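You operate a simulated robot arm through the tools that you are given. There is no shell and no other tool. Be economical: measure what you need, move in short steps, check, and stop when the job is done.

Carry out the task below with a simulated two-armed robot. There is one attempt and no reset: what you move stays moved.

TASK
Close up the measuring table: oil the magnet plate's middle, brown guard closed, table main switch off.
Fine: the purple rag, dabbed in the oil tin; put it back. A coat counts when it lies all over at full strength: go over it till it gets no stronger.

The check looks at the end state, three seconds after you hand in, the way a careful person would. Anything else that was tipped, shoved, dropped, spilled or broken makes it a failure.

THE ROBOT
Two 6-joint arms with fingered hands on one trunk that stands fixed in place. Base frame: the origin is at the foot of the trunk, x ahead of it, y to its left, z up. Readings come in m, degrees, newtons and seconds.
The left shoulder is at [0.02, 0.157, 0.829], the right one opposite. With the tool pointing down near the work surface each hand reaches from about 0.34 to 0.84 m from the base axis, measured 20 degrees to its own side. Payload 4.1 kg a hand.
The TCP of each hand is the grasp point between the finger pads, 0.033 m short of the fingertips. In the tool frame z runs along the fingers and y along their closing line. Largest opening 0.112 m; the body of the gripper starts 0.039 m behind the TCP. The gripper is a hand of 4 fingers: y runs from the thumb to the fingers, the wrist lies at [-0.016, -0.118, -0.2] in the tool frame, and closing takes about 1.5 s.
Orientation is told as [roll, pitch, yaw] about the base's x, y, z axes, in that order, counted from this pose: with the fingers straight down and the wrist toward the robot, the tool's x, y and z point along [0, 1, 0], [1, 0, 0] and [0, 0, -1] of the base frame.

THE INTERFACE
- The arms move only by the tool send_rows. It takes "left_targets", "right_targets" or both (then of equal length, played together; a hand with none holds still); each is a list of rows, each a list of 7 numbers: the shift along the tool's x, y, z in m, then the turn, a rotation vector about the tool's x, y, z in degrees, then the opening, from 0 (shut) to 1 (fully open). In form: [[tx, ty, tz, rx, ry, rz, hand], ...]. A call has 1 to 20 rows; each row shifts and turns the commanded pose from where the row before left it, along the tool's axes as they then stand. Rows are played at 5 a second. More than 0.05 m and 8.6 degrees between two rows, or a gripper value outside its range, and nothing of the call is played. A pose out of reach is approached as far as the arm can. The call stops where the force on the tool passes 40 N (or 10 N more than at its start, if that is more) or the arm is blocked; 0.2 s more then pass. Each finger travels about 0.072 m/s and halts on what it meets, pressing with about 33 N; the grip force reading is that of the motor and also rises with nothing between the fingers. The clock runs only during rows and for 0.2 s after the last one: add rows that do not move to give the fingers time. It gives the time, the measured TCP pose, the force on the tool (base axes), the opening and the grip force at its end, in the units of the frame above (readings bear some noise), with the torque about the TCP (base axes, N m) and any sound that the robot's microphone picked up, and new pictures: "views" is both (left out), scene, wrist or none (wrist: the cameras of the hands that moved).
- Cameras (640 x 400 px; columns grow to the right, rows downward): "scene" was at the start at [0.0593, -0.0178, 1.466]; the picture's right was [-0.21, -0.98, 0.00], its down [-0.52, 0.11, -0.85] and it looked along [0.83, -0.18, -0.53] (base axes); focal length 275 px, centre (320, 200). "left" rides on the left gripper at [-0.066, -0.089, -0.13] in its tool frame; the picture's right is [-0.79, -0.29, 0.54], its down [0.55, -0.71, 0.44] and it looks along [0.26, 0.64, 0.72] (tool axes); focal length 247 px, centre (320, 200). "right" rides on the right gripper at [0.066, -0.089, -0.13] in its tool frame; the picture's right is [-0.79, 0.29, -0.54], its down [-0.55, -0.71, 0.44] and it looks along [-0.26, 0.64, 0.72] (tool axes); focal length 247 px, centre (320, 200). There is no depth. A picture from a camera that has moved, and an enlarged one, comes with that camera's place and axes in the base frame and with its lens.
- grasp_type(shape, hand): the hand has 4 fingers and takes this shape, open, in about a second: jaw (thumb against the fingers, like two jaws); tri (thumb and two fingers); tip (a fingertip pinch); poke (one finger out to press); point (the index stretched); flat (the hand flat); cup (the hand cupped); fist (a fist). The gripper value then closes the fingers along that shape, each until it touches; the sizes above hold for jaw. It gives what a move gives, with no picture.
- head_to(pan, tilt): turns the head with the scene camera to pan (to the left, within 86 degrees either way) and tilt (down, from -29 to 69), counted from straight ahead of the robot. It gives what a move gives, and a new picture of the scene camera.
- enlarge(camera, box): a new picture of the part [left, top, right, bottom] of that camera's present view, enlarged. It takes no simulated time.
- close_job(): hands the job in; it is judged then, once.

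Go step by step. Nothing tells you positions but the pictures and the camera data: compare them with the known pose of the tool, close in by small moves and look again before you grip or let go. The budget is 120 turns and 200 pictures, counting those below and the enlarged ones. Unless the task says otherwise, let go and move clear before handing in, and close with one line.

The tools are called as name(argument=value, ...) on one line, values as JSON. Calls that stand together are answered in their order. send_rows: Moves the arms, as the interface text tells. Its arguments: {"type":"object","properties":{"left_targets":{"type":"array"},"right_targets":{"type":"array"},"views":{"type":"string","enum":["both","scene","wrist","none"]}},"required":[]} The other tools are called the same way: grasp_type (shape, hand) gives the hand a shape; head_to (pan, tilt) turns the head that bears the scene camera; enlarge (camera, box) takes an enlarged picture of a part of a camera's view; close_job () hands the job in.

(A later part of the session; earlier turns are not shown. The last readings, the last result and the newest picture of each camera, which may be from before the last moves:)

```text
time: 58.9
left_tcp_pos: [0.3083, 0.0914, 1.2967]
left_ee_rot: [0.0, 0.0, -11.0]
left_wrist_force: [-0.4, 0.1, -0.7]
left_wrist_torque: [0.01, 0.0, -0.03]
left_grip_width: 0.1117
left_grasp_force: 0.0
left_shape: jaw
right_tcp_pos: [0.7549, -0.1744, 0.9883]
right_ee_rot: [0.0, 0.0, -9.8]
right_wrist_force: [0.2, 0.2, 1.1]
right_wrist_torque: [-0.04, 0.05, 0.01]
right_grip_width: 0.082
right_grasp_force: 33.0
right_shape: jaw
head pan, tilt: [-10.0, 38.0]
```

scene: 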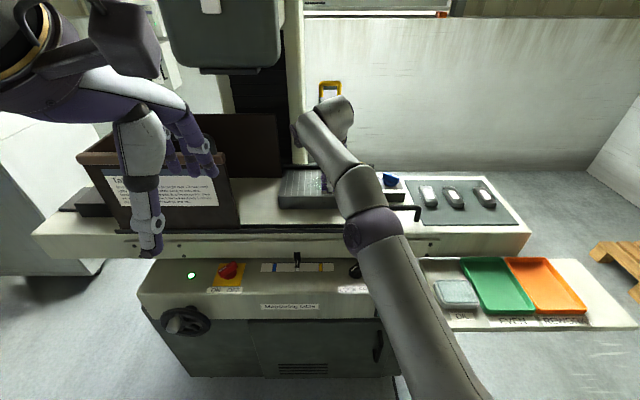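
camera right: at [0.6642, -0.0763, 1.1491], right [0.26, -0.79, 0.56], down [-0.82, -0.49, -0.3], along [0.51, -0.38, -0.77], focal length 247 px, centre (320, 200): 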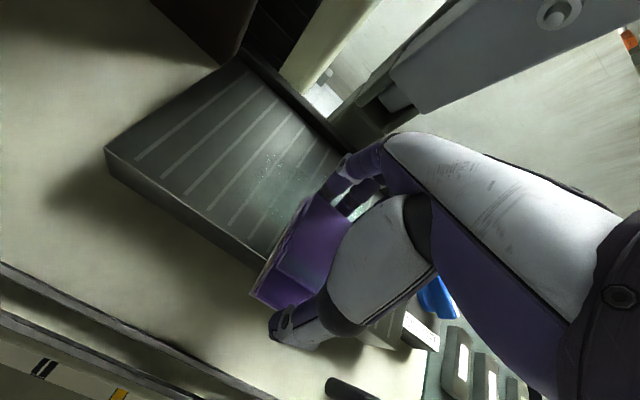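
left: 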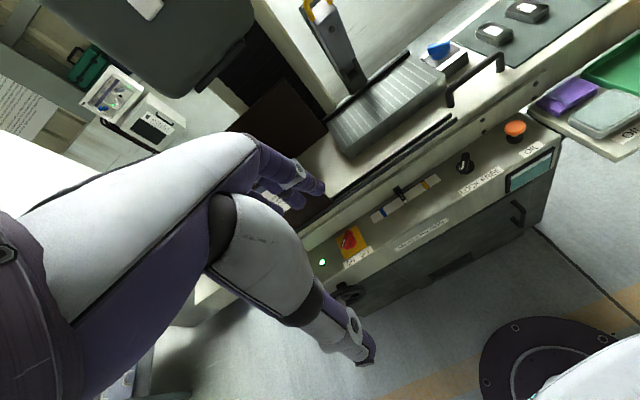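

send_rows(right_targets=[[0, 0.009, 0.0035, 0, 0, 0, 0], [0.0165, -0.003, 0, 0, 0, 0, 0], [0.0165, -0.003, 0, 0, 0, 0, 0], [0.0165, -0.003, 0, 0, 0, 0, 0], [0.0165, -0.003, 0, 0, 0, 0, 0], [-0.0165, 0.003, 0, 0, 0, 0, 0], [-0.0165, 0.003, 0, 0, 0, 0, 0], [-0.0165, 0.003, 0, 0, 0, 0, 0], [-0.0165, 0.003, 0, 0, 0, 0, 0], [-0.0165, 0.003, 0, 0, 0, 0, 0], [-0.0165, 0.003, 0, 0, 0, 0, 0], [-0.0165, 0.003, 0, 0, 0, 0, 0], [0.0165, -0.003, 0, 0, 0, 0, 0], [0.0165, -0.003, 0, 0, 0, 0, 0], [0.0165, -0.003, 0, 0, 0, 0, 0], [0.0165, -0.003, 0, 0, 0, 0, 0], [0.0165, -0.003, 0, 0, 0, 0, 0], [0.0165, -0.003, 0, 0, 0, 0, 0], [0.0165, -0.003, 0, 0, 0, 0, 0], [0, 0, 0, 0, 0, 0, 0]], views="wrist")

```text
time: 63.1
left_tcp_pos: [0.3083, 0.0891, 1.2974]
left_ee_rot: [0.1, 0.0, -11.0]
left_wrist_force: [0.0, 0.3, 0.7]
left_wrist_torque: [0.0, 0.0, 0.0]
left_grip_width: 0.1118
left_grasp_force: 0.0
left_shape: jaw
right_tcp_pos: [0.7635, -0.1086, 0.9868]
right_ee_rot: [-0.1, -0.1, -9.9]
right_wrist_force: [1.4, -2.5, 1.4]
right_wrist_torque: [-0.1, 0.11, 0.06]
right_grip_width: 0.0823
right_grasp_force: 33.0
right_shape: jaw
head pan, tilt: [-10.0, 38.0]
camera right: at [0.6881, -0.0293, 1.1162], right [0.15, -0.83, 0.54], down [-0.8, -0.42, -0.43], along [0.59, -0.36, -0.72], focal length 247 px, centre (320, 200)
```

right: 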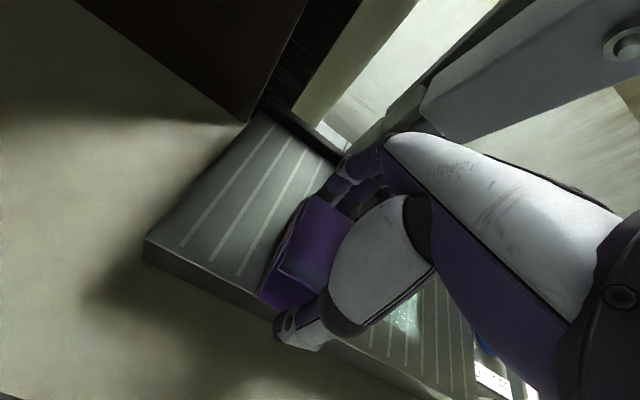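

Contact became too light; I press 3 mm more and sweep again.

send_rows(right_targets=[[0, 0, 0.003, 0, 0, 0, 0], [-0.0165, 0.003, 0, 0, 0, 0, 0], [-0.0165, 0.003, 0, 0, 0, 0, 0], [-0.0165, 0.003, 0, 0, 0, 0, 0], [-0.0165, 0.003, 0, 0, 0, 0, 0], [-0.0165, 0.003, 0, 0, 0, 0, 0], [-0.0165, 0.003, 0, 0, 0, 0, 0], [-0.0165, 0.003, 0, 0, 0, 0, 0], [-0.0165, 0.003, 0, 0, 0, 0, 0], [0, 0, 0, 0, 0, 0, 0]], views="none")

enlarge(camera="scene", box=[260, 140, 400, 220])

```text
time: 65.3
left_tcp_pos: [0.3075, 0.091, 1.2978]
left_ee_rot: [0.0, 0.1, -11.0]
left_wrist_force: [-0.1, 0.2, 0.0]
left_wrist_torque: [-0.01, 0.01, -0.01]
left_grip_width: 0.1114
left_grasp_force: 0.0
left_shape: jaw
right_tcp_pos: [0.766, -0.2428, 0.9812]
right_ee_rot: [-0.1, 0.0, -9.9]
right_wrist_force: [-0.9, 8.1, 18.6]
right_wrist_torque: [0.47, 0.96, -0.37]
right_grip_width: 0.0803
right_grasp_force: 32.9
right_shape: jaw
head pan, tilt: [-10.0, 38.0]
```

```text
4.57 times, centred on (330, 180) of scene
camera zoom: at [0.0561, -0.0137, 1.4568], right [-0.17, -0.98, 0.0], down [-0.61, 0.11, -0.79], along [0.78, -0.14, -0.62], focal length 1258 px, centre (274, 291)
```

zoom: 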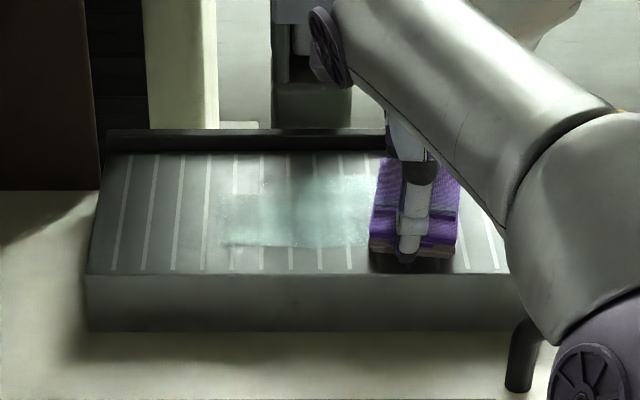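

The coat's outline stays fixed (~±7.5 cm), so that is the "middle" zone. I ease up slightly (thumb was touching) and sweep on.

send_rows(right_targets=[[0, 0.004, -0.002, 0, 0, 0, 0], [0.0165, -0.003, 0, 0, 0, 0, 0], [0.0165, -0.003, 0, 0, 0, 0, 0], [0.0165, -0.003, 0, 0, 0, 0, 0], [0.0165, -0.003, 0, 0, 0, 0, 0], [0.0165, -0.003, 0, 0, 0, 0, 0], [0.0165, -0.003, 0, 0, 0, 0, 0], [0.0165, -0.003, 0, 0, 0, 0, 0], [0.0165, -0.003, 0, 0, 0, 0, 0], [-0.0165, 0.003, 0, 0, 0, 0, 0], [-0.0165, 0.003, 0, 0, 0, 0, 0], [-0.0165, 0.003, 0, 0, 0, 0, 0], [-0.0165, 0.003, 0, 0, 0, 0, 0], [-0.0165, 0.003, 0, 0, 0, 0, 0], [-0.0165, 0.003, 0, 0, 0, 0, 0], [-0.0165, 0.003, 0, 0, 0, 0, 0], [-0.0165, 0.003, 0, 0, 0, 0, 0], [0, 0, 0, 0, 0, 0, 0]], views="wrist")

enlarge(camera="scene", box=[260, 140, 400, 220])

```text
time: 69.1
left_tcp_pos: [0.3086, 0.0903, 1.2975]
left_ee_rot: [0.0, 0.0, -11.0]
left_wrist_force: [-0.7, 0.1, 0.2]
left_wrist_torque: [0.02, 0.03, 0.0]
left_grip_width: 0.1118
left_grasp_force: 0.1
left_shape: jaw
right_tcp_pos: [0.7638, -0.2417, 0.983]
right_ee_rot: [-0.1, 0.3, -9.8]
right_wrist_force: [0.7, 0.6, 0.0]
right_wrist_torque: [-0.03, 0.02, -0.02]
right_grip_width: 0.0814
right_grasp_force: 32.9
right_shape: jaw
right hand out of reach, approached as far as the arm can: row 9
head pan, tilt: [-10.0, 38.0]
camera right: at [0.6885, -0.1629, 1.1138], right [0.15, -0.83, 0.54], down [-0.8, -0.42, -0.43], along [0.59, -0.36, -0.72], focal length 247 px, centre (320, 200)
```

right: 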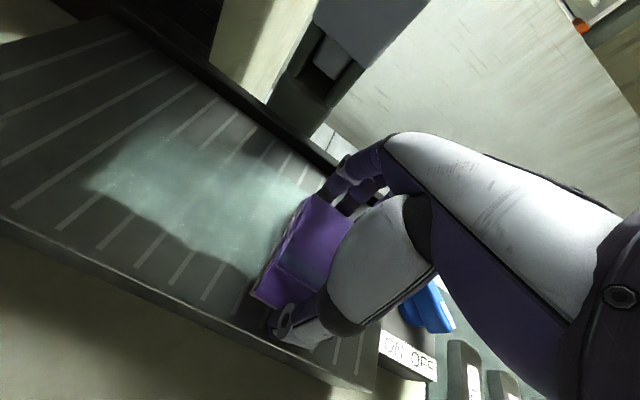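

```text
4.57 times, centred on (330, 180) of scene
camera zoom: at [0.0567, -0.0142, 1.4567], right [-0.17, -0.98, 0.0], down [-0.61, 0.11, -0.79], along [0.78, -0.14, -0.62], focal length 1258 px, centre (274, 291)
```

zoom: 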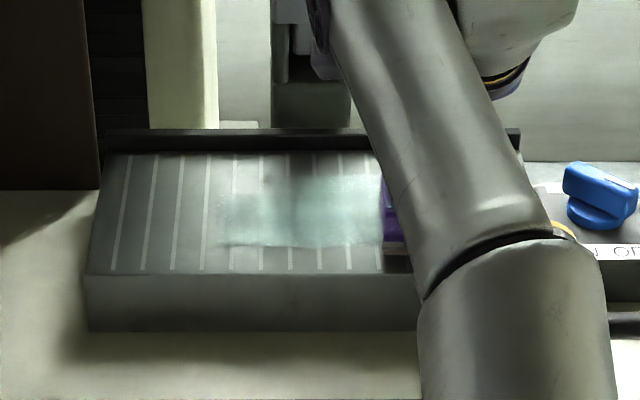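

enlarge(camera="scene", box=[295, 165, 360, 205])

enlarge(camera="right", box=[40, 80, 360, 320])

```text
9.85 times, centred on (328, 185) of scene
camera zoom: at [0.0567, -0.0142, 1.4567], right [-0.17, -0.98, 0.0], down [-0.61, 0.11, -0.79], along [0.78, -0.14, -0.62], focal length 2710 px, centre (246, 348)
```

zoom: 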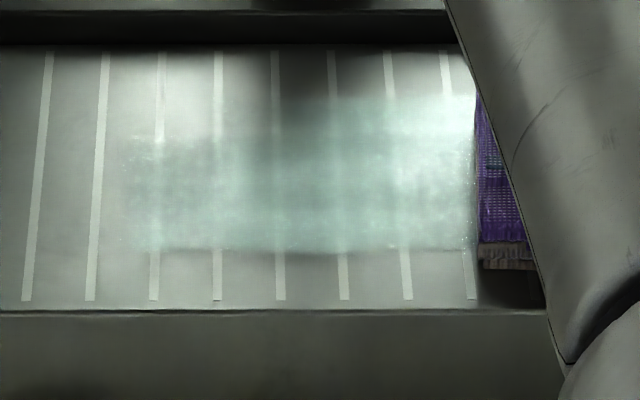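

```text
1.67 times, centred on (200, 200) of right
camera zoom: at [0.6885, -0.1629, 1.1138], right [0.15, -0.83, 0.54], down [-0.8, -0.42, -0.43], along [0.59, -0.36, -0.72], focal length 412 px, centre (520, 200)
```

zoom: 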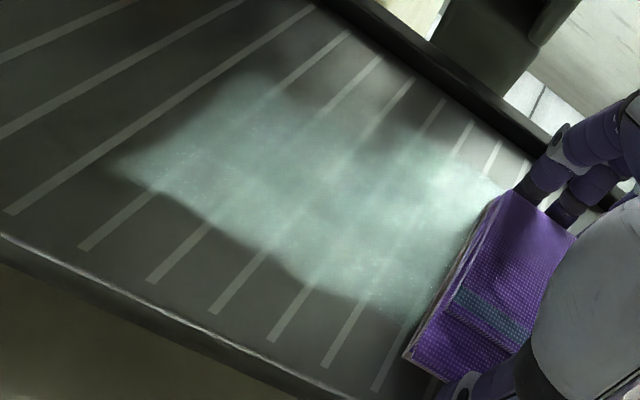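

The zone's back-left strip is still bare: I need about 2 cm more reach there. I go left, tilt the hand slightly forward for reach, and come down.

send_rows(right_targets=[[0, 0, -0.008, 0, 0, 0, 0], [0.0165, -0.004, 0, 0, 0, 0, 0], [0.0165, -0.004, 0, 0, 0, 0, 0], [0.0165, -0.004, 0, 0, 0, 0, 0], [0.0165, -0.004, 0, 0, 0, 0, 0], [0.0165, -0.004, 0, 0, 0, 0, 0], [0.0165, -0.004, 0, 0, 0, 0, 0], [0.0165, -0.004, 0, 0, 0, 0, 0], [0, 0, 0, -4, 0, 0, 0], [0, 0.01, 0, 0, 0, 0, 0], [0, 0.01, 0.0, 0, 0, 0, 0], [0, 0.01, 0.0, 0, 0, 0, 0], [0, 0, 0, 0, 0, 0, 0]], views="none")

```text
time: 71.9
left_tcp_pos: [0.3088, 0.0908, 1.2971]
left_ee_rot: [0.0, 0.0, -11.0]
left_wrist_force: [-0.9, -0.5, -0.3]
left_wrist_torque: [0.01, -0.01, 0.0]
left_grip_width: 0.1117
left_grasp_force: 0.0
left_shape: jaw
right_tcp_pos: [0.7822, -0.1258, 0.9894]
right_ee_rot: [0.0, -4.0, -9.9]
right_wrist_force: [0.9, -0.8, -0.1]
right_wrist_torque: [0.02, -0.02, 0.01]
right_grip_width: 0.0816
right_grasp_force: 33.4
right_shape: jaw
right hand out of reach, approached as far as the arm can: row 3, 9, 11, 12
head pan, tilt: [-10.0, 38.0]
```

send_rows(right_targets=[[0, 0, 0.003, 0, 0, 0, 0], [0, 0, 0.003, 0, 0, 0, 0], [0.012, -0.002, 0, 0, 0, 0, 0], [0.012, -0.002, 0, 0, 0, 0, 0], [-0.014, 0.0025, 0, 0, 0, 0, 0], [-0.014, 0.0025, 0, 0, 0, 0, 0], [-0.014, 0.0025, 0, 0, 0, 0, 0], [-0.014, 0.0025, 0, 0, 0, 0, 0], [-0.014, 0.0025, 0, 0, 0, 0, 0], [0.014, -0.0025, 0, 0, 0, 0, 0], [0.014, -0.0025, 0, 0, 0, 0, 0], [0.014, -0.0025, 0, 0, 0, 0, 0], [0.014, -0.0025, 0, 0, 0, 0, 0], [0.014, -0.0025, 0, 0, 0, 0, 0], [-0.014, 0.0025, 0, 0, 0, 0, 0], [-0.014, 0.0025, 0, 0, 0, 0, 0], [-0.014, 0.0025, 0, 0, 0, 0, 0], [-0.014, 0.0025, 0, 0, 0, 0, 0], [-0.014, 0.0025, 0, 0, 0, 0, 0], [0, 0, 0, 0, 0, 0, 0]], views="wrist")

enlarge(camera="scene", box=[295, 165, 360, 205])

```text
time: 76.1
left_tcp_pos: [0.3076, 0.0899, 1.2969]
left_ee_rot: [0.1, 0.0, -11.0]
left_wrist_force: [0.1, -0.5, -0.4]
left_wrist_torque: [-0.04, 0.0, 0.0]
left_grip_width: 0.1115
left_grasp_force: 0.1
left_shape: jaw
right_tcp_pos: [0.7794, -0.1713, 0.9828]
right_ee_rot: [-0.1, -4.0, -9.8]
right_wrist_force: [-0.5, 5.5, 14.0]
right_wrist_torque: [0.36, 0.65, -0.16]
right_grip_width: 0.0805
right_grasp_force: 32.7
right_shape: jaw
right hand out of reach, approached as far as the arm can: row 4
head pan, tilt: [-10.0, 38.0]
camera right: at [0.6953, -0.0899, 1.1067], right [0.11, -0.82, 0.56], down [-0.76, -0.43, -0.48], along [0.64, -0.37, -0.67], focal length 247 px, centre (320, 200)
```

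right: 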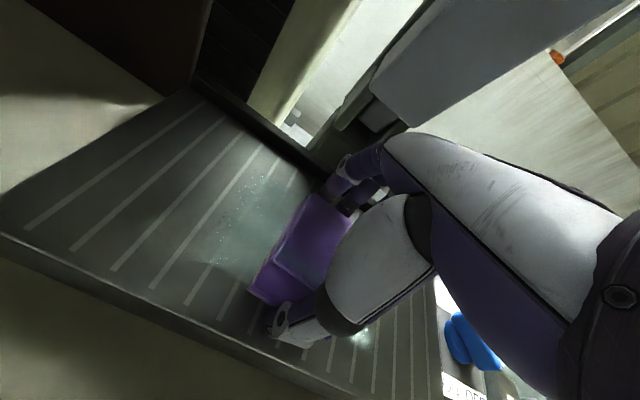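

```text
9.85 times, centred on (328, 185) of scene
camera zoom: at [0.0563, -0.0139, 1.4568], right [-0.17, -0.98, 0.0], down [-0.61, 0.11, -0.79], along [0.78, -0.14, -0.62], focal length 2710 px, centre (246, 348)
```

zoom: 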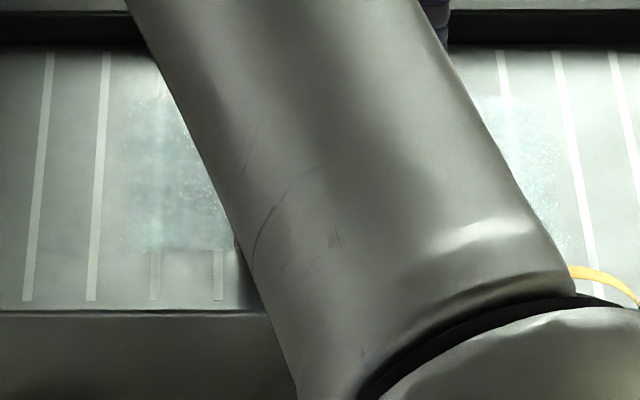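

The back-left strip is now coated. Full-width passes in this pose next, then lift aside and inspect.

send_rows(right_targets=[[-0.015, 0.001, 0, 0, 0, 0, 0], [-0.015, 0.001, 0, 0, 0, 0, 0], [-0.015, 0.001, 0, 0, 0, 0, 0], [-0.015, 0.001, 0, 0, 0, 0, 0], [-0.012, 0.001, 0, 0, 0, 0, 0], [0.015, -0.0015, 0, 0, 0, 0, 0], [0.015, -0.0015, 0, 0, 0, 0, 0], [0.015, -0.0015, 0, 0, 0, 0, 0], [0.015, -0.0025, 0, 0, 0, 0, 0], [0.015, -0.0025, 0, 0, 0, 0, 0], [0.015, -0.0025, 0, 0, 0, 0, 0], [0.015, -0.0025, 0, 0, 0, 0, 0], [0.015, -0.0025, 0, 0, 0, 0, 0], [0.012, -0.0025, 0, 0, 0, 0, 0], [-0.015, 0.0025, 0, 0, 0, 0, 0], [-0.015, 0.0025, 0, 0, 0, 0, 0], [-0.015, 0.0025, 0, 0, 0, 0, 0], [-0.015, 0.0025, 0, 0, 0, 0, 0], [-0.015, 0.0025, 0, 0, 0, 0, 0], [-0.015, 0.0025, 0, 0, 0, 0, 0]], views="none")

send_rows(right_targets=[[0, -0.02, -0.015, 0, 0, 0, 0], [-0.01, -0.02, -0.02, 4, 0, 0, 0], [-0.045, -0.015, -0.01, 0, 0, 0, 0], [-0.045, -0.02, 0, 0, 0, 0, 0], [-0.04, -0.02, 0, 0, 0, 0, 0], [0, 0, 0, 0, 0, 0, 0]], views="none")

enlarge(camera="scene", box=[295, 160, 375, 210])

enlarge(camera="right", box=[0, 0, 320, 240])

```text
time: 80.3
left_tcp_pos: [0.3076, 0.0899, 1.2967]
left_ee_rot: [0.0, 0.0, -11.0]
left_wrist_force: [-0.2, 0.2, 0.1]
left_wrist_torque: [-0.02, 0.02, 0.0]
left_grip_width: 0.1118
left_grasp_force: 0.0
left_shape: jaw
right_tcp_pos: [0.7819, -0.2011, 0.9864]
right_ee_rot: [-0.1, -3.9, -9.8]
right_wrist_force: [0.1, 0.1, -0.5]
right_wrist_torque: [-0.05, 0.02, 0.01]
right_grip_width: 0.0813
right_grasp_force: 33.5
right_shape: jaw
right hand out of reach, approached as far as the arm can: row 2, 5
head pan, tilt: [-10.0, 38.0]
```

```text
time: 81.7
left_tcp_pos: [0.3088, 0.0906, 1.2971]
left_ee_rot: [0.0, 0.0, -11.0]
left_wrist_force: [0.3, 0.3, -1.0]
left_wrist_torque: [-0.02, 0.02, -0.01]
left_grip_width: 0.1118
left_grasp_force: 0.0
left_shape: jaw
right_tcp_pos: [0.7253, -0.3294, 1.0548]
right_ee_rot: [-0.1, 0.1, -9.8]
right_wrist_force: [-0.9, -0.2, 0.2]
right_wrist_torque: [0.05, -0.02, 0.05]
right_grip_width: 0.0811
right_grasp_force: 32.6
right_shape: jaw
right hand out of reach, approached as far as the arm can: row 1, 3, 4, 5
head pan, tilt: [-10.0, 38.0]
```

```text
8.00 times, centred on (335, 185) of scene
camera zoom: at [0.0568, -0.0141, 1.4567], right [-0.17, -0.98, 0.0], down [-0.61, 0.11, -0.79], along [0.78, -0.14, -0.62], focal length 2202 px, centre (200, 320)
```

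zoom: 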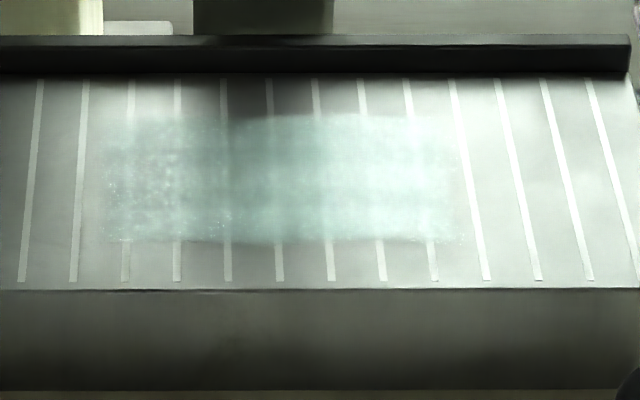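

```text
1.67 times, centred on (160, 120) of right
camera zoom: at [0.6504, -0.2496, 1.1852], right [0.15, -0.83, 0.54], down [-0.8, -0.42, -0.43], along [0.59, -0.36, -0.72], focal length 412 px, centre (587, 333)
```

zoom: 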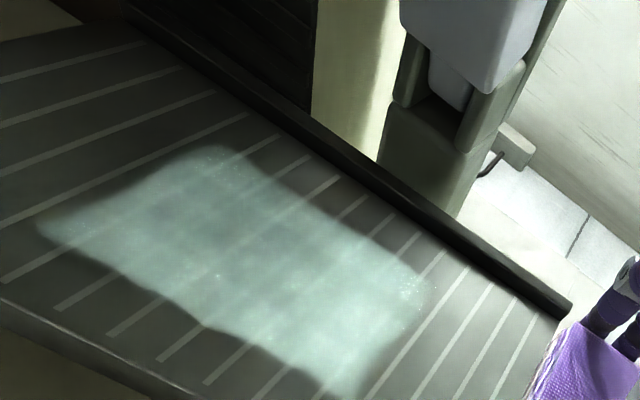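

Coat covers the zone, with the left and right ends still slightly speckled. I go back for more passes with firmer contact, overrunning both ends.

send_rows(right_targets=[[0.036, -0.0195, 0, 0, 0, 0, 0], [0.037, -0.0195, 0.01, 0, 0, 0, 0], [0, 0, 0.025, 0, 0, 0, 0], [0, 0, 0.022, 0, 0, 0, 0], [0.004, 0.02, 0, 0, 0, 0, 0], [0.004, 0.02, 0, 0, 0, 0, 0], [0.003, 0.018, 0, 0, 0, 0, 0], [0, 0, 0.006, 0, 0, 0, 0], [0, 0, 0.005, 0, 0, 0, 0], [0, 0, 0.003, 0, 0, 0, 0], [0, 0, 0, 0, 0, 0, 0]], views="none")

```text
time: 84.1
left_tcp_pos: [0.3078, 0.0901, 1.2964]
left_ee_rot: [0.0, 0.0, -11.0]
left_wrist_force: [-0.1, 0.5, -0.4]
left_wrist_torque: [0.02, -0.01, 0.0]
left_grip_width: 0.1119
left_grasp_force: 0.2
left_shape: jaw
right_tcp_pos: [0.7616, -0.2473, 0.9954]
right_ee_rot: [-0.1, 0.1, -10.0]
right_wrist_force: [0.6, -0.7, -0.6]
right_wrist_torque: [0.01, -0.03, 0.0]
right_grip_width: 0.0815
right_grasp_force: 32.7
right_shape: jaw
right hand out of reach, approached as far as the arm can: row 1, 2, 3, 4, 5, 6, 7
head pan, tilt: [-10.0, 38.0]
```

send_rows(right_targets=[[0, 0, 0.006, 0, 0, 0, 0], [0, 0, 0.004, 0, 0, 0, 0], [0, 0, 0.002, 0, 0, 0, 0], [0, 0, 0, 0, 0, 0, 0]], views="none")

```text
time: 85.1
left_tcp_pos: [0.3078, 0.0905, 1.2967]
left_ee_rot: [0.1, 0.0, -11.0]
left_wrist_force: [0.0, 0.0, 0.8]
left_wrist_torque: [-0.03, 0.03, 0.0]
left_grip_width: 0.1116
left_grasp_force: 0.0
left_shape: jaw
right_tcp_pos: [0.7623, -0.2478, 0.985]
right_ee_rot: [-0.1, 0.0, -9.9]
right_wrist_force: [0.7, 0.3, -0.2]
right_wrist_torque: [-0.01, -0.01, 0.02]
right_grip_width: 0.0809
right_grasp_force: 33.0
right_shape: jaw
head pan, tilt: [-10.0, 38.0]
```

send_rows(right_targets=[[0, 0, 0.0025, 0, 0, 0, 0], [0, 0, 0, 0, 0, 0, 0]], views="wrist")

enlarge(camera="scene", box=[295, 160, 375, 210])

```text
time: 85.7
left_tcp_pos: [0.3078, 0.0903, 1.2972]
left_ee_rot: [0.0, 0.0, -11.0]
left_wrist_force: [-0.6, 0.4, 0.6]
left_wrist_torque: [0.0, 0.01, 0.0]
left_grip_width: 0.1116
left_grasp_force: 0.2
left_shape: jaw
right_tcp_pos: [0.7618, -0.2476, 0.9806]
right_ee_rot: [-0.1, 0.0, -9.9]
right_wrist_force: [0.1, -0.1, -1.1]
right_wrist_torque: [0.01, -0.03, -0.01]
right_grip_width: 0.0814
right_grasp_force: 33.3
right_shape: jaw
head pan, tilt: [-10.0, 38.0]
camera right: at [0.6868, -0.1679, 1.1115], right [0.15, -0.83, 0.54], down [-0.8, -0.42, -0.43], along [0.59, -0.37, -0.72], focal length 247 px, centre (320, 200)
```

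right: 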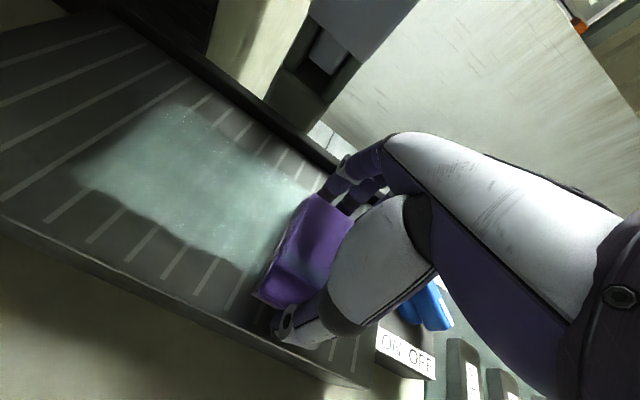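

```text
8.00 times, centred on (335, 185) of scene
camera zoom: at [0.0567, -0.0142, 1.4567], right [-0.17, -0.98, 0.0], down [-0.61, 0.11, -0.79], along [0.78, -0.14, -0.62], focal length 2202 px, centre (200, 320)
```

zoom: 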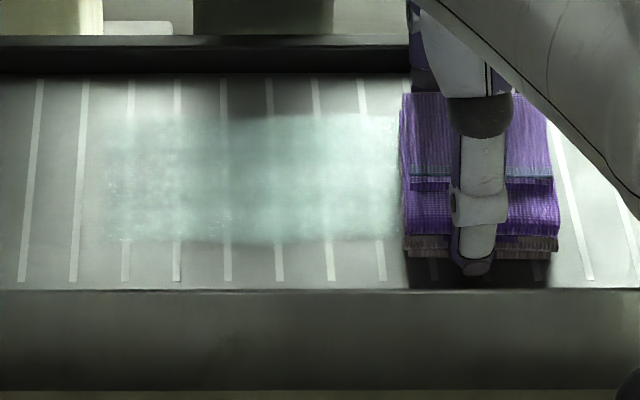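

The rag has slid up in the grip to fingertip level. I'll let it rest on the plate here, raise the hand ~1 cm and regrip it higher.

send_rows(right_targets=[[0, 0, 0, 0, 0, 0, 0.78], [0, 0, 0, 0, 0, 0, 0.8], [0, 0, 0, 0, 0, 0, 0.8], [0, 0, -0.005, 0, 0, 0, 0.8], [0, 0, -0.005, 0, 0, 0, 0.8], [0, 0, 0, 0, 0, 0, 0.8], [0, 0, 0, 0, 0, 0, 0.8]], views="none")

enlarge(camera="scene", box=[295, 160, 375, 210])

```text
time: 87.3
left_tcp_pos: [0.3079, 0.0915, 1.2964]
left_ee_rot: [0.0, 0.0, -11.0]
left_wrist_force: [-0.3, -0.1, -0.3]
left_wrist_torque: [0.02, -0.01, 0.0]
left_grip_width: 0.1117
left_grasp_force: 0.0
left_shape: jaw
right_tcp_pos: [0.7627, -0.2486, 0.9921]
right_ee_rot: [-0.1, 0.0, -9.9]
right_wrist_force: [-1.2, -0.1, -0.3]
right_wrist_torque: [-0.01, -0.03, -0.01]
right_grip_width: 0.0895
right_grasp_force: 0.0
right_shape: jaw
head pan, tilt: [-10.0, 38.0]
```

```text
8.00 times, centred on (335, 185) of scene
camera zoom: at [0.0567, -0.0142, 1.4567], right [-0.17, -0.98, 0.0], down [-0.61, 0.11, -0.79], along [0.78, -0.14, -0.62], focal length 2202 px, centre (200, 320)
```

zoom: 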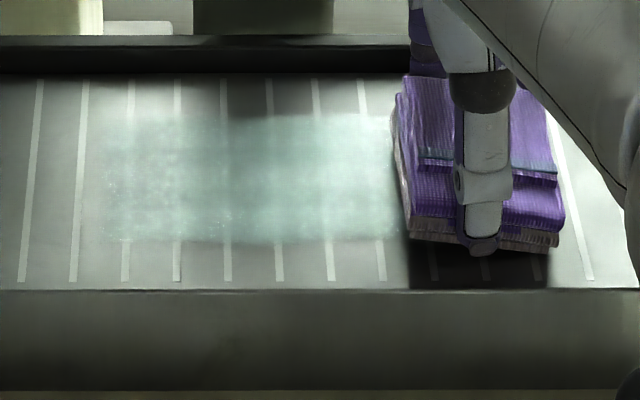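

The rag still clings. Lower again, open wider, then raise.

send_rows(right_targets=[[0, 0, 0.007, 0, 0, 0, 0.8], [0, 0, 0, 0, 0, 0, 0.95], [0, 0, 0, 0, 0, 0, 0.95], [0, 0, 0, 0, 0, 0, 0.95], [0, 0, -0.004, 0, 0, 0, 0.95], [0, 0, -0.004, 0, 0, 0, 0.95], [0, 0, 0, 0, 0, 0, 0.95]], views="none")

enlarge(camera="scene", box=[295, 160, 375, 210])

enlarge(camera="right", box=[200, 140, 400, 360])

```text
time: 88.9
left_tcp_pos: [0.3079, 0.0893, 1.2971]
left_ee_rot: [0.0, 0.0, -11.1]
left_wrist_force: [0.0, -0.1, -0.2]
left_wrist_torque: [0.0, 0.0, -0.03]
left_grip_width: 0.1118
left_grasp_force: 0.1
left_shape: jaw
right_tcp_pos: [0.7624, -0.2476, 0.9919]
right_ee_rot: [-0.2, 0.1, -9.8]
right_wrist_force: [-0.1, -0.7, -0.1]
right_wrist_torque: [0.03, 0.02, -0.03]
right_grip_width: 0.1057
right_grasp_force: 0.1
right_shape: jaw
head pan, tilt: [-10.0, 38.0]
```

```text
8.00 times, centred on (335, 185) of scene
camera zoom: at [0.0567, -0.0142, 1.4567], right [-0.17, -0.98, 0.0], down [-0.61, 0.11, -0.79], along [0.78, -0.14, -0.62], focal length 2202 px, centre (200, 320)
```

zoom: 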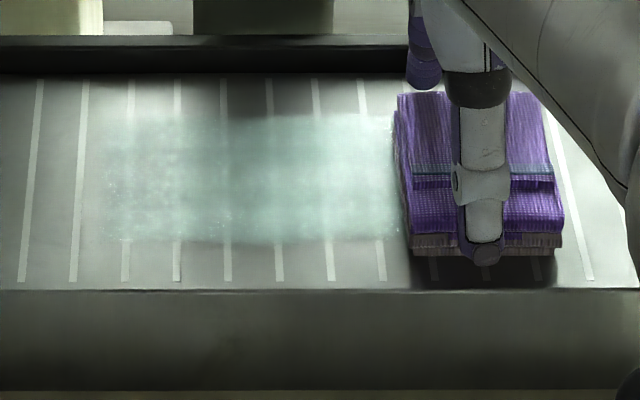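

```text
1.82 times, centred on (300, 250) of right
camera zoom: at [0.6868, -0.1677, 1.1222], right [0.15, -0.83, 0.54], down [-0.79, -0.42, -0.43], along [0.59, -0.36, -0.72], focal length 449 px, centre (356, 109)
```

zoom: 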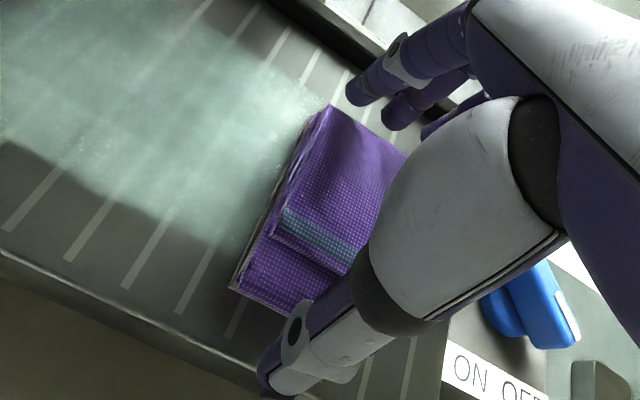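

Rag rests free on the plate. I close with fingertips ~11 mm above the plate.

send_rows(right_targets=[[0, 0, 0.003, 0, 0, 0, 0.9], [0, 0, 0, 0, 0, 0, 0.8], [0, 0, 0, 0, 0, 0, 0.6], [0, 0, 0, 0, 0, 0, 0.3], [0, 0, 0, 0, 0, 0, 0], [0, 0, 0, 0, 0, 0, 0], [0, 0, 0, 0, 0, 0, 0]], views="none")

enlarge(camera="right", box=[200, 140, 400, 360])

```text
time: 90.5
left_tcp_pos: [0.3078, 0.0908, 1.2968]
left_ee_rot: [0.0, 0.0, -11.0]
left_wrist_force: [0.1, -0.2, 0.5]
left_wrist_torque: [-0.01, -0.01, 0.04]
left_grip_width: 0.1117
left_grasp_force: 0.1
left_shape: jaw
right_tcp_pos: [0.762, -0.2475, 0.9893]
right_ee_rot: [-0.1, 0.0, -9.9]
right_wrist_force: [0.4, -0.3, -1.0]
right_wrist_torque: [-0.01, -0.03, 0.01]
right_grip_width: 0.0842
right_grasp_force: 33.2
right_shape: jaw
head pan, tilt: [-10.0, 38.0]
```

```text
1.82 times, centred on (300, 250) of right
camera zoom: at [0.6866, -0.1677, 1.1197], right [0.15, -0.83, 0.54], down [-0.8, -0.42, -0.43], along [0.59, -0.36, -0.72], focal length 449 px, centre (356, 109)
```

zoom: 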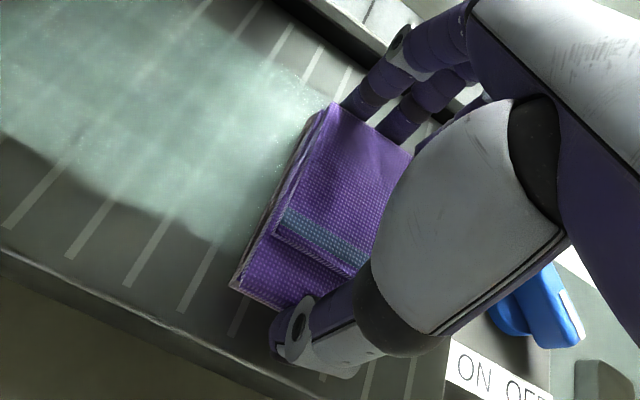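

Good grip. Press 2 mm and make a full-width pass left and back.

send_rows(right_targets=[[0, 0.003, 0.002, 0, 0, 0, 0], [0.0165, -0.003, 0, 0, 0, 0, 0], [0.0165, -0.003, 0, 0, 0, 0, 0], [0.0165, -0.003, 0, 0, 0, 0, 0], [0.0165, -0.003, 0, 0, 0, 0, 0], [0.0165, -0.003, 0, 0, 0, 0, 0], [0.0165, -0.003, 0, 0, 0, 0, 0], [0.0165, -0.003, 0, 0, 0, 0, 0], [0.0165, -0.003, 0, 0, 0, 0, 0], [0.0165, -0.003, 0, 0, 0, 0, 0], [-0.0165, 0.003, 0.0005, 0, 0, 0, 0], [-0.0165, 0.003, 0, 0, 0, 0, 0], [-0.0165, 0.003, 0, 0, 0, 0, 0], [-0.0165, 0.003, 0, 0, 0, 0, 0], [-0.0165, 0.003, 0, 0, 0, 0, 0], [-0.0165, 0.003, 0, 0, 0, 0, 0], [-0.0165, 0.003, 0, 0, 0, 0, 0], [-0.0165, 0.003, 0, 0, 0, 0, 0], [-0.0165, 0.003, 0, 0, 0, 0, 0], [-0.01, 0.002, 0, 0, 0, 0, 0]], views="none")

enlarge(camera="scene", box=[295, 160, 375, 210])

```text
time: 94.7
left_tcp_pos: [0.3082, 0.0913, 1.2964]
left_ee_rot: [0.0, 0.0, -11.0]
left_wrist_force: [0.5, 0.1, 0.2]
left_wrist_torque: [0.05, 0.02, 0.03]
left_grip_width: 0.1115
left_grasp_force: 0.0
left_shape: jaw
right_tcp_pos: [0.7646, -0.2572, 0.9875]
right_ee_rot: [-0.1, 0.1, -10.0]
right_wrist_force: [-0.2, 8.0, 21.0]
right_wrist_torque: [0.32, 0.24, -0.09]
right_grip_width: 0.0824
right_grasp_force: 33.0
right_shape: jaw
head pan, tilt: [-10.0, 38.0]
```

```text
8.00 times, centred on (335, 185) of scene
camera zoom: at [0.056, -0.0136, 1.4568], right [-0.17, -0.98, 0.0], down [-0.61, 0.11, -0.79], along [0.78, -0.14, -0.62], focal length 2202 px, centre (200, 320)
```

zoom: 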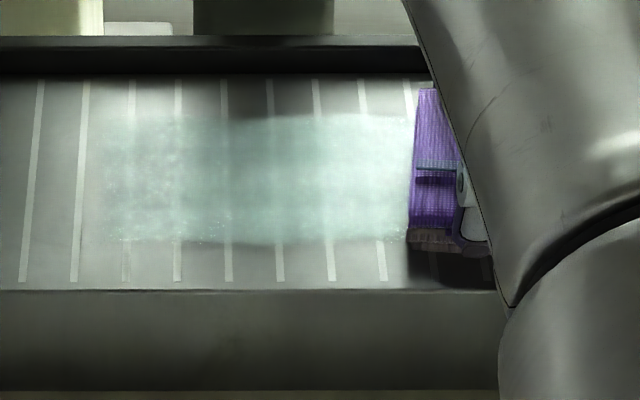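

Smoother now. Another double pass.

send_rows(right_targets=[[0.0165, -0.003, 0, 0, 0, 0, 0], [0.0165, -0.003, 0, 0, 0, 0, 0], [0.0165, -0.003, 0, 0, 0, 0, 0], [0.0165, -0.003, 0, 0, 0, 0, 0], [0.0165, -0.003, 0, 0, 0, 0, 0], [0.0165, -0.003, 0, 0, 0, 0, 0], [0.0165, -0.003, 0, 0, 0, 0, 0], [0.0165, -0.003, 0, 0, 0, 0, 0], [0.0165, -0.003, 0, 0, 0, 0, 0], [0.0165, -0.003, 0, 0, 0, 0, 0], [0, 0.004, -0.001, -4, 0, 0, 0], [0, 0.01, 0, 0, 0, 0, 0], [0, 0, 0.002, 0, 0, 0, 0], [-0.0165, 0.002, 0, 0, 0, 0, 0], [-0.0165, 0.002, 0, 0, 0, 0, 0], [-0.0165, 0.002, 0, 0, 0, 0, 0], [0.0165, -0.002, 0, 0, 0, 0, 0], [0.0165, -0.002, 0, 0, 0, 0, 0], [0.0165, -0.002, 0, 0, 0, 0, 0], [0, 0, 0, 0, 0, 0, 0]], views="none")

enlarge(camera="scene", box=[295, 160, 375, 210])

```text
time: 98.9
left_tcp_pos: [0.308, 0.0903, 1.2966]
left_ee_rot: [-0.1, 0.0, -11.0]
left_wrist_force: [-0.3, -0.5, 0.0]
left_wrist_torque: [0.0, 0.01, 0.0]
left_grip_width: 0.112
left_grasp_force: 0.1
left_shape: jaw
right_tcp_pos: [0.7714, -0.092, 0.9847]
right_ee_rot: [-0.1, -4.0, -9.9]
right_wrist_force: [-0.5, -5.2, 12.2]
right_wrist_torque: [-0.13, 0.21, 0.18]
right_grip_width: 0.081
right_grasp_force: 32.9
right_shape: jaw
right hand out of reach, approached as far as the arm can: row 10
head pan, tilt: [-10.0, 38.0]
```

```text
8.00 times, centred on (335, 185) of scene
camera zoom: at [0.0562, -0.0144, 1.4568], right [-0.17, -0.98, 0.0], down [-0.61, 0.11, -0.79], along [0.78, -0.14, -0.62], focal length 2202 px, centre (200, 320)
```

zoom: 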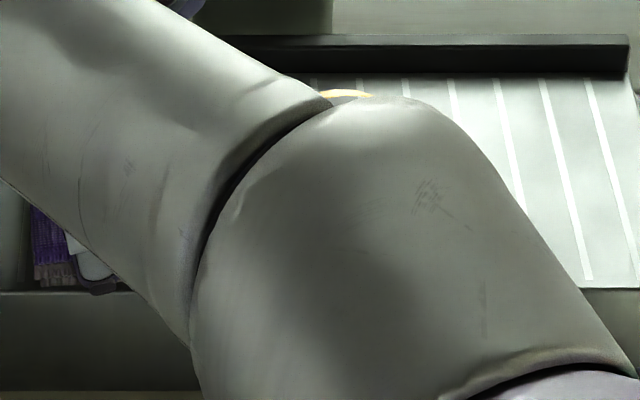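

Now a pass back to the right, then step aside and inspect.

send_rows(right_targets=[[0, -0.012, 0.0, 4, 0, 0, 0], [-0.0165, 0.003, 0, 0, 0, 0, 0], [-0.0165, 0.003, 0, 0, 0, 0, 0], [-0.0165, 0.003, 0, 0, 0, 0, 0], [-0.0165, 0.003, 0, 0, 0, 0, 0], [-0.0165, 0.003, 0, 0, 0, 0, 0], [-0.0165, 0.003, 0, 0, 0, 0, 0], [-0.0165, 0.003, 0, 0, 0, 0, 0], [-0.0165, 0.003, 0, 0, 0, 0, 0], [-0.0165, 0.003, 0, 0, 0, 0, 0], [-0.0165, 0.003, 0, 0, 0, 0, 0], [0, 0, 0, 0, 0, 0, 0], [0, -0.03, -0.02, 0, 0, 0, 0], [0, -0.03, -0.03, 0, 0, 0, 0], [-0.03, -0.02, -0.03, 0, 0, 0, 0], [-0.04, 0, 0, 0, 0, 0, 0], [0, 0, 0, 0, 0, 0, 0]], views="none")

enlarge(camera="scene", box=[295, 160, 375, 210])

enlarge(camera="right", box=[0, 0, 360, 300])

```text
time: 102.5
left_tcp_pos: [0.3089, 0.0898, 1.2966]
left_ee_rot: [0.0, 0.0, -11.1]
left_wrist_force: [-0.1, 0.3, -0.7]
left_wrist_torque: [-0.03, 0.05, -0.01]
left_grip_width: 0.1117
left_grasp_force: 0.2
left_shape: jaw
right_tcp_pos: [0.6696, -0.3122, 1.0636]
right_ee_rot: [-0.1, 0.2, -9.9]
right_wrist_force: [-0.8, -0.4, 0.3]
right_wrist_torque: [0.01, -0.03, 0.0]
right_grip_width: 0.0813
right_grasp_force: 33.3
right_shape: jaw
head pan, tilt: [-10.0, 38.0]
```

```text
8.00 times, centred on (335, 185) of scene
camera zoom: at [0.0568, -0.0141, 1.4567], right [-0.17, -0.98, 0.0], down [-0.61, 0.11, -0.79], along [0.78, -0.14, -0.62], focal length 2202 px, centre (200, 320)
```

zoom: 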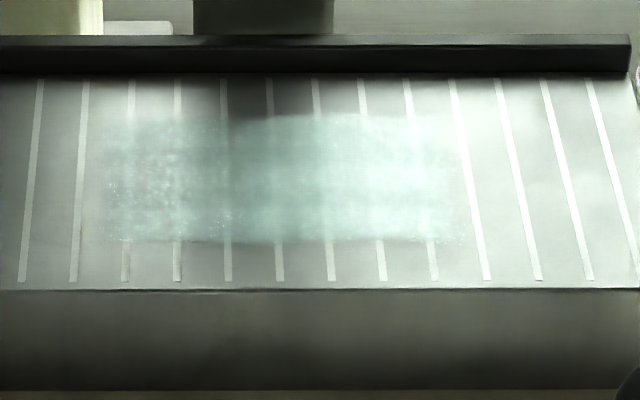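

```text
1.33 times, centred on (180, 150) of right
camera zoom: at [0.5943, -0.2334, 1.1941], right [0.15, -0.83, 0.54], down [-0.8, -0.42, -0.43], along [0.59, -0.36, -0.72], focal length 329 px, centre (507, 267)
```

zoom: 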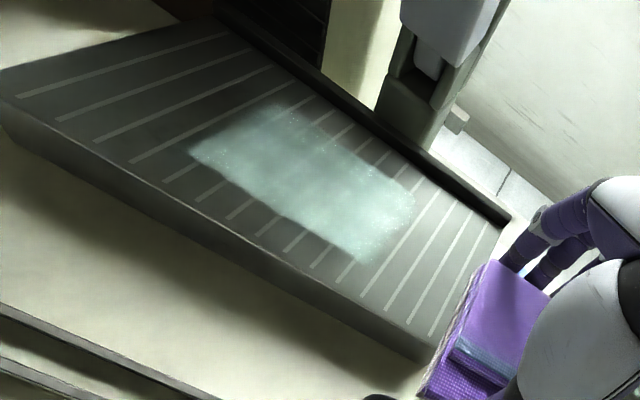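

The coat looks the same as before those passes on the left, so the rag may be running dry. I'll re-dab it in the tin and repeat.

send_rows(right_targets=[[0, 0, -0.04, 0, 0, 0, 0], [-0.0248, -0.0344, -0.01, 0, 0, 0, 0], [-0.0248, -0.0344, 0, 0, 0, 0, 0], [-0.0248, -0.0344, 0, 0, 0, 0, 0], [-0.0248, -0.0344, 0, 0, 0, 0, 0], [-0.0248, -0.0344, 0, 0, 0, 0, 0], [-0.0248, -0.0344, 0, 0, 0, 0, 0], [-0.0248, -0.0344, 0, 0, 0, 0, 0], [0, 0, 0, 0, 0, 8.3, 0], [0, 0, 0, 0, 0, 8.3, 0], [0, 0, 0, 0, 0, 8.3, 0], [0, 0, 0, 0, 0, 8.3, 0], [0, 0, 0, 0, 0, 8.3, 0], [0, 0, 0, 0, 0, 8.3, 0], [0, 0, 0, 0, 0, 8.3, 0], [0, 0, 0, 0, 0, 8.3, 0], [0, 0, 0, 0, 0, 8.3, 0], [0, 0, 0, 0, 0, 8.3, 0], [0, 0, 0, 0, 0, 8.3, 0], [0, 0, 0, 0, 0, 0, 0]], views="none")

head_to(pan=-42, tilt=48)

enlarge(camera="right", box=[180, 100, 440, 400])

```text
time: 106.7
left_tcp_pos: [0.3072, 0.09, 1.2966]
left_ee_rot: [0.0, 0.0, -10.9]
left_wrist_force: [-0.2, -1.1, 0.0]
left_wrist_torque: [0.02, -0.03, 0.03]
left_grip_width: 0.112
left_grasp_force: 0.0
left_shape: jaw
right_tcp_pos: [0.4037, -0.4445, 1.1144]
right_ee_rot: [0.1, -0.1, -101.2]
right_wrist_force: [-0.4, 0.0, 0.4]
right_wrist_torque: [0.03, -0.02, 0.0]
right_grip_width: 0.0814
right_grasp_force: 32.4
right_shape: jaw
head pan, tilt: [-10.0, 38.0]
```

```text
time: 107.7
left_tcp_pos: [0.3081, 0.0898, 1.2967]
left_ee_rot: [0.0, -0.1, -11.0]
left_wrist_force: [0.7, -0.4, -0.3]
left_wrist_torque: [0.01, 0.0, 0.01]
left_grip_width: 0.1117
left_grasp_force: 0.1
left_shape: jaw
right_tcp_pos: [0.4033, -0.4442, 1.1142]
right_ee_rot: [0.0, -0.1, -101.2]
right_wrist_force: [0.2, 0.1, -0.5]
right_wrist_torque: [0.03, -0.01, 0.03]
right_grip_width: 0.0813
right_grasp_force: 32.8
right_shape: jaw
head pan, tilt: [-42.0, 48.0]
```

scene: 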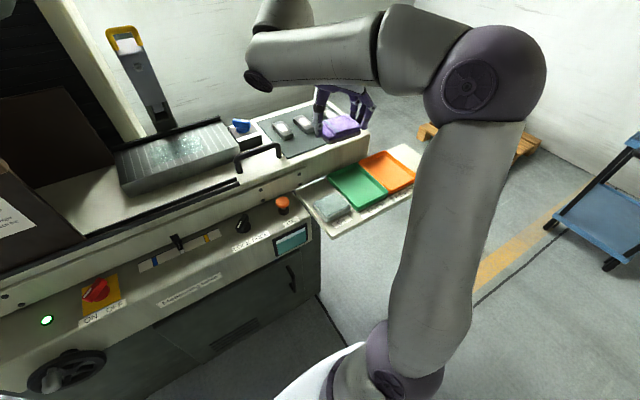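

```text
1.33 times, centred on (310, 250) of right
camera zoom: at [0.4864, -0.3693, 1.2439], right [-0.83, -0.13, 0.54], down [-0.41, 0.8, -0.44], along [-0.38, -0.58, -0.72], focal length 329 px, centre (333, 133)
```

zoom: 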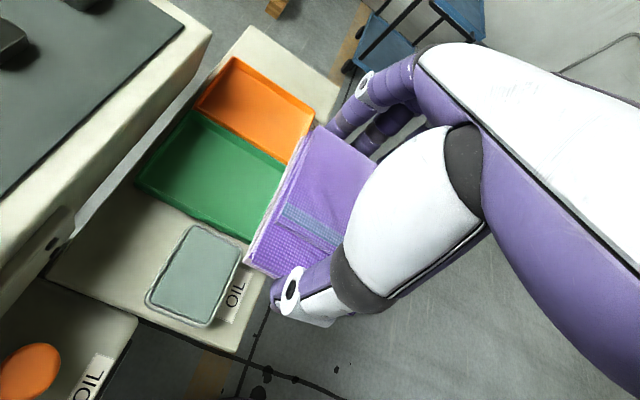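

Descend onto the tin's pad.

send_rows(right_targets=[[0, -0.003, 0.045, 0, 0, 0, 0], [0, 0, 0.045, 0, 0, 0, 0], [0, 0, 0.045, 0, 0, 0, 0], [0, 0, 0.045, 0, 0, 0, 0], [0, 0, 0.04, 0, 0, 0, 0], [0, 0, 0.016, 0, 0, 0, 0], [0, 0, 0, 0, 0, 0, 0]], views="none")

enlarge(camera="scene", box=[280, 140, 380, 230])

```text
time: 109.3
left_tcp_pos: [0.3076, 0.0911, 1.2974]
left_ee_rot: [0.0, 0.1, -10.9]
left_wrist_force: [-0.1, 0.1, 1.0]
left_wrist_torque: [0.02, 0.0, -0.03]
left_grip_width: 0.1115
left_grasp_force: 0.1
left_shape: jaw
right_tcp_pos: [0.4035, -0.4401, 0.8766]
right_ee_rot: [0.0, 0.0, -101.2]
right_wrist_force: [-0.3, 0.7, -0.3]
right_wrist_torque: [0.03, -0.02, 0.0]
right_grip_width: 0.0814
right_grasp_force: 33.0
right_shape: jaw
head pan, tilt: [-42.0, 48.0]
```

```text
4.44 times, centred on (330, 185) of scene
camera zoom: at [0.0302, -0.0519, 1.4423], right [-0.67, -0.74, 0.0], down [-0.55, 0.5, -0.67], along [0.5, -0.45, -0.74], focal length 1223 px, centre (276, 267)
```

zoom: 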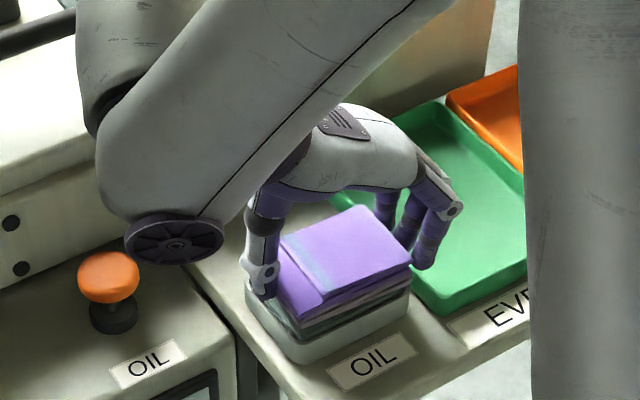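

send_rows(right_targets=[[0, 0, 0.004, 0, 0, 0, 0], [0, 0, 0.002, 0, 0, 0, 0], [0, 0, 0.001, 0, 0, 0, 0], [0, 0, 0, 0, 0, 0, 0], [0, 0, 0, 0, 0, 0, 0]], views="none")

```text
time: 110.5
left_tcp_pos: [0.3076, 0.0913, 1.2968]
left_ee_rot: [0.0, 0.1, -10.9]
left_wrist_force: [-0.6, -0.6, -0.7]
left_wrist_torque: [0.03, 0.02, 0.02]
left_grip_width: 0.1118
left_grasp_force: 0.1
left_shape: jaw
right_tcp_pos: [0.4038, -0.4404, 0.8702]
right_ee_rot: [0.0, 0.0, -101.2]
right_wrist_force: [0.8, -0.4, -0.6]
right_wrist_torque: [-0.01, 0.02, 0.02]
right_grip_width: 0.0813
right_grasp_force: 33.2
right_shape: jaw
head pan, tilt: [-42.0, 48.0]
```

send_rows(right_targets=[[0, 0, 0.002, 0, 0, 0, 0], [0, 0, 0.002, 0, 0, 0, 0], [0, 0, 0, 0, 0, 0, 0], [0, 0, 0, 0, 0, 0, 0]], views="none")

```text
time: 111.5
left_tcp_pos: [0.3079, 0.0897, 1.2976]
left_ee_rot: [0.0, 0.0, -11.0]
left_wrist_force: [0.3, 0.4, -0.6]
left_wrist_torque: [-0.02, 0.02, 0.03]
left_grip_width: 0.1118
left_grasp_force: 0.1
left_shape: jaw
right_tcp_pos: [0.404, -0.4414, 0.8661]
right_ee_rot: [0.1, -0.1, -101.1]
right_wrist_force: [0.4, 0.4, 0.8]
right_wrist_torque: [0.0, 0.06, -0.02]
right_grip_width: 0.0814
right_grasp_force: 32.6
right_shape: jaw
head pan, tilt: [-42.0, 48.0]
```

send_rows(right_targets=[[0, 0, 0.0015, 0, 0, 0, 0], [0, 0, 0.0015, 0, 0, 0, 0], [0, 0, 0, 0, 0, 0, 0], [0, 0, 0, 0, 0, 0, 0]], views="none")

enlarge(camera="scene", box=[290, 150, 360, 220])

```text
time: 112.5
left_tcp_pos: [0.3085, 0.0916, 1.2957]
left_ee_rot: [0.0, 0.1, -11.0]
left_wrist_force: [0.0, -0.3, 1.0]
left_wrist_torque: [0.0, -0.02, -0.02]
left_grip_width: 0.1118
left_grasp_force: 0.1
left_shape: jaw
right_tcp_pos: [0.4038, -0.4401, 0.8644]
right_ee_rot: [0.0, -0.2, -101.2]
right_wrist_force: [0.2, 1.2, 25.0]
right_wrist_torque: [-0.65, 0.24, -0.04]
right_grip_width: 0.0812
right_grasp_force: 32.8
right_shape: jaw
head pan, tilt: [-42.0, 48.0]
```

```text
5.71 times, centred on (325, 185) of scene
camera zoom: at [0.0298, -0.0514, 1.4423], right [-0.67, -0.74, 0.0], down [-0.55, 0.5, -0.67], along [0.5, -0.45, -0.74], focal length 1573 px, centre (291, 286)
```

zoom: 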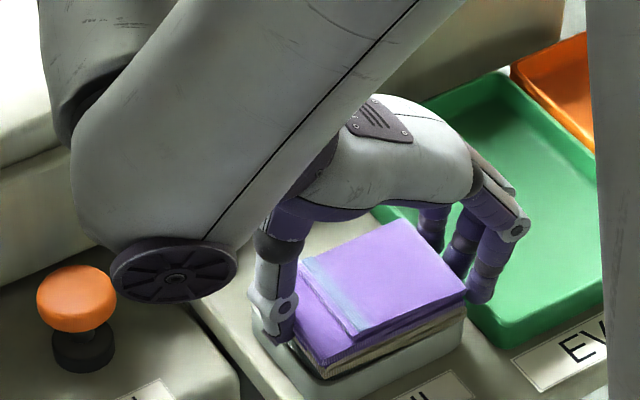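

Dabbed at 25 N. I also regrip here: open slightly with the rag resting on the pad, raise 1.2 cm, close again.

send_rows(right_targets=[[0, 0, -0.001, 0, 0, 0, 0.8], [0, 0, 0, 0, 0, 0, 0.9], [0, 0, 0, 0, 0, 0, 0.92], [0, 0, 0, 0, 0, 0, 0.92], [0, 0, -0.004, 0, 0, 0, 0.92], [0, 0, -0.004, 0, 0, 0, 0.92], [0, 0, -0.003, 0, 0, 0, 0.92], [0, 0, 0, 0, 0, 0, 0.92]], views="none")

enlarge(camera="scene", box=[290, 150, 360, 220])

```text
time: 114.3
left_tcp_pos: [0.3081, 0.0905, 1.2975]
left_ee_rot: [0.0, 0.0, -10.9]
left_wrist_force: [-0.1, -0.7, 0.6]
left_wrist_torque: [0.01, 0.04, 0.02]
left_grip_width: 0.1116
left_grasp_force: 0.0
left_shape: jaw
right_tcp_pos: [0.4035, -0.4422, 0.8773]
right_ee_rot: [0.1, -0.1, -101.2]
right_wrist_force: [0.1, 1.0, 0.0]
right_wrist_torque: [-0.01, -0.01, 0.01]
right_grip_width: 0.1033
right_grasp_force: 0.0
right_shape: jaw
head pan, tilt: [-42.0, 48.0]
```

```text
5.71 times, centred on (325, 185) of scene
camera zoom: at [0.0303, -0.0519, 1.4423], right [-0.67, -0.74, 0.0], down [-0.55, 0.5, -0.67], along [0.5, -0.45, -0.74], focal length 1573 px, centre (291, 286)
```

zoom: 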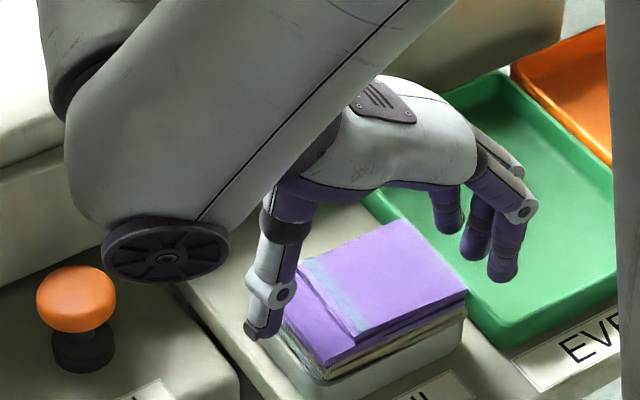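

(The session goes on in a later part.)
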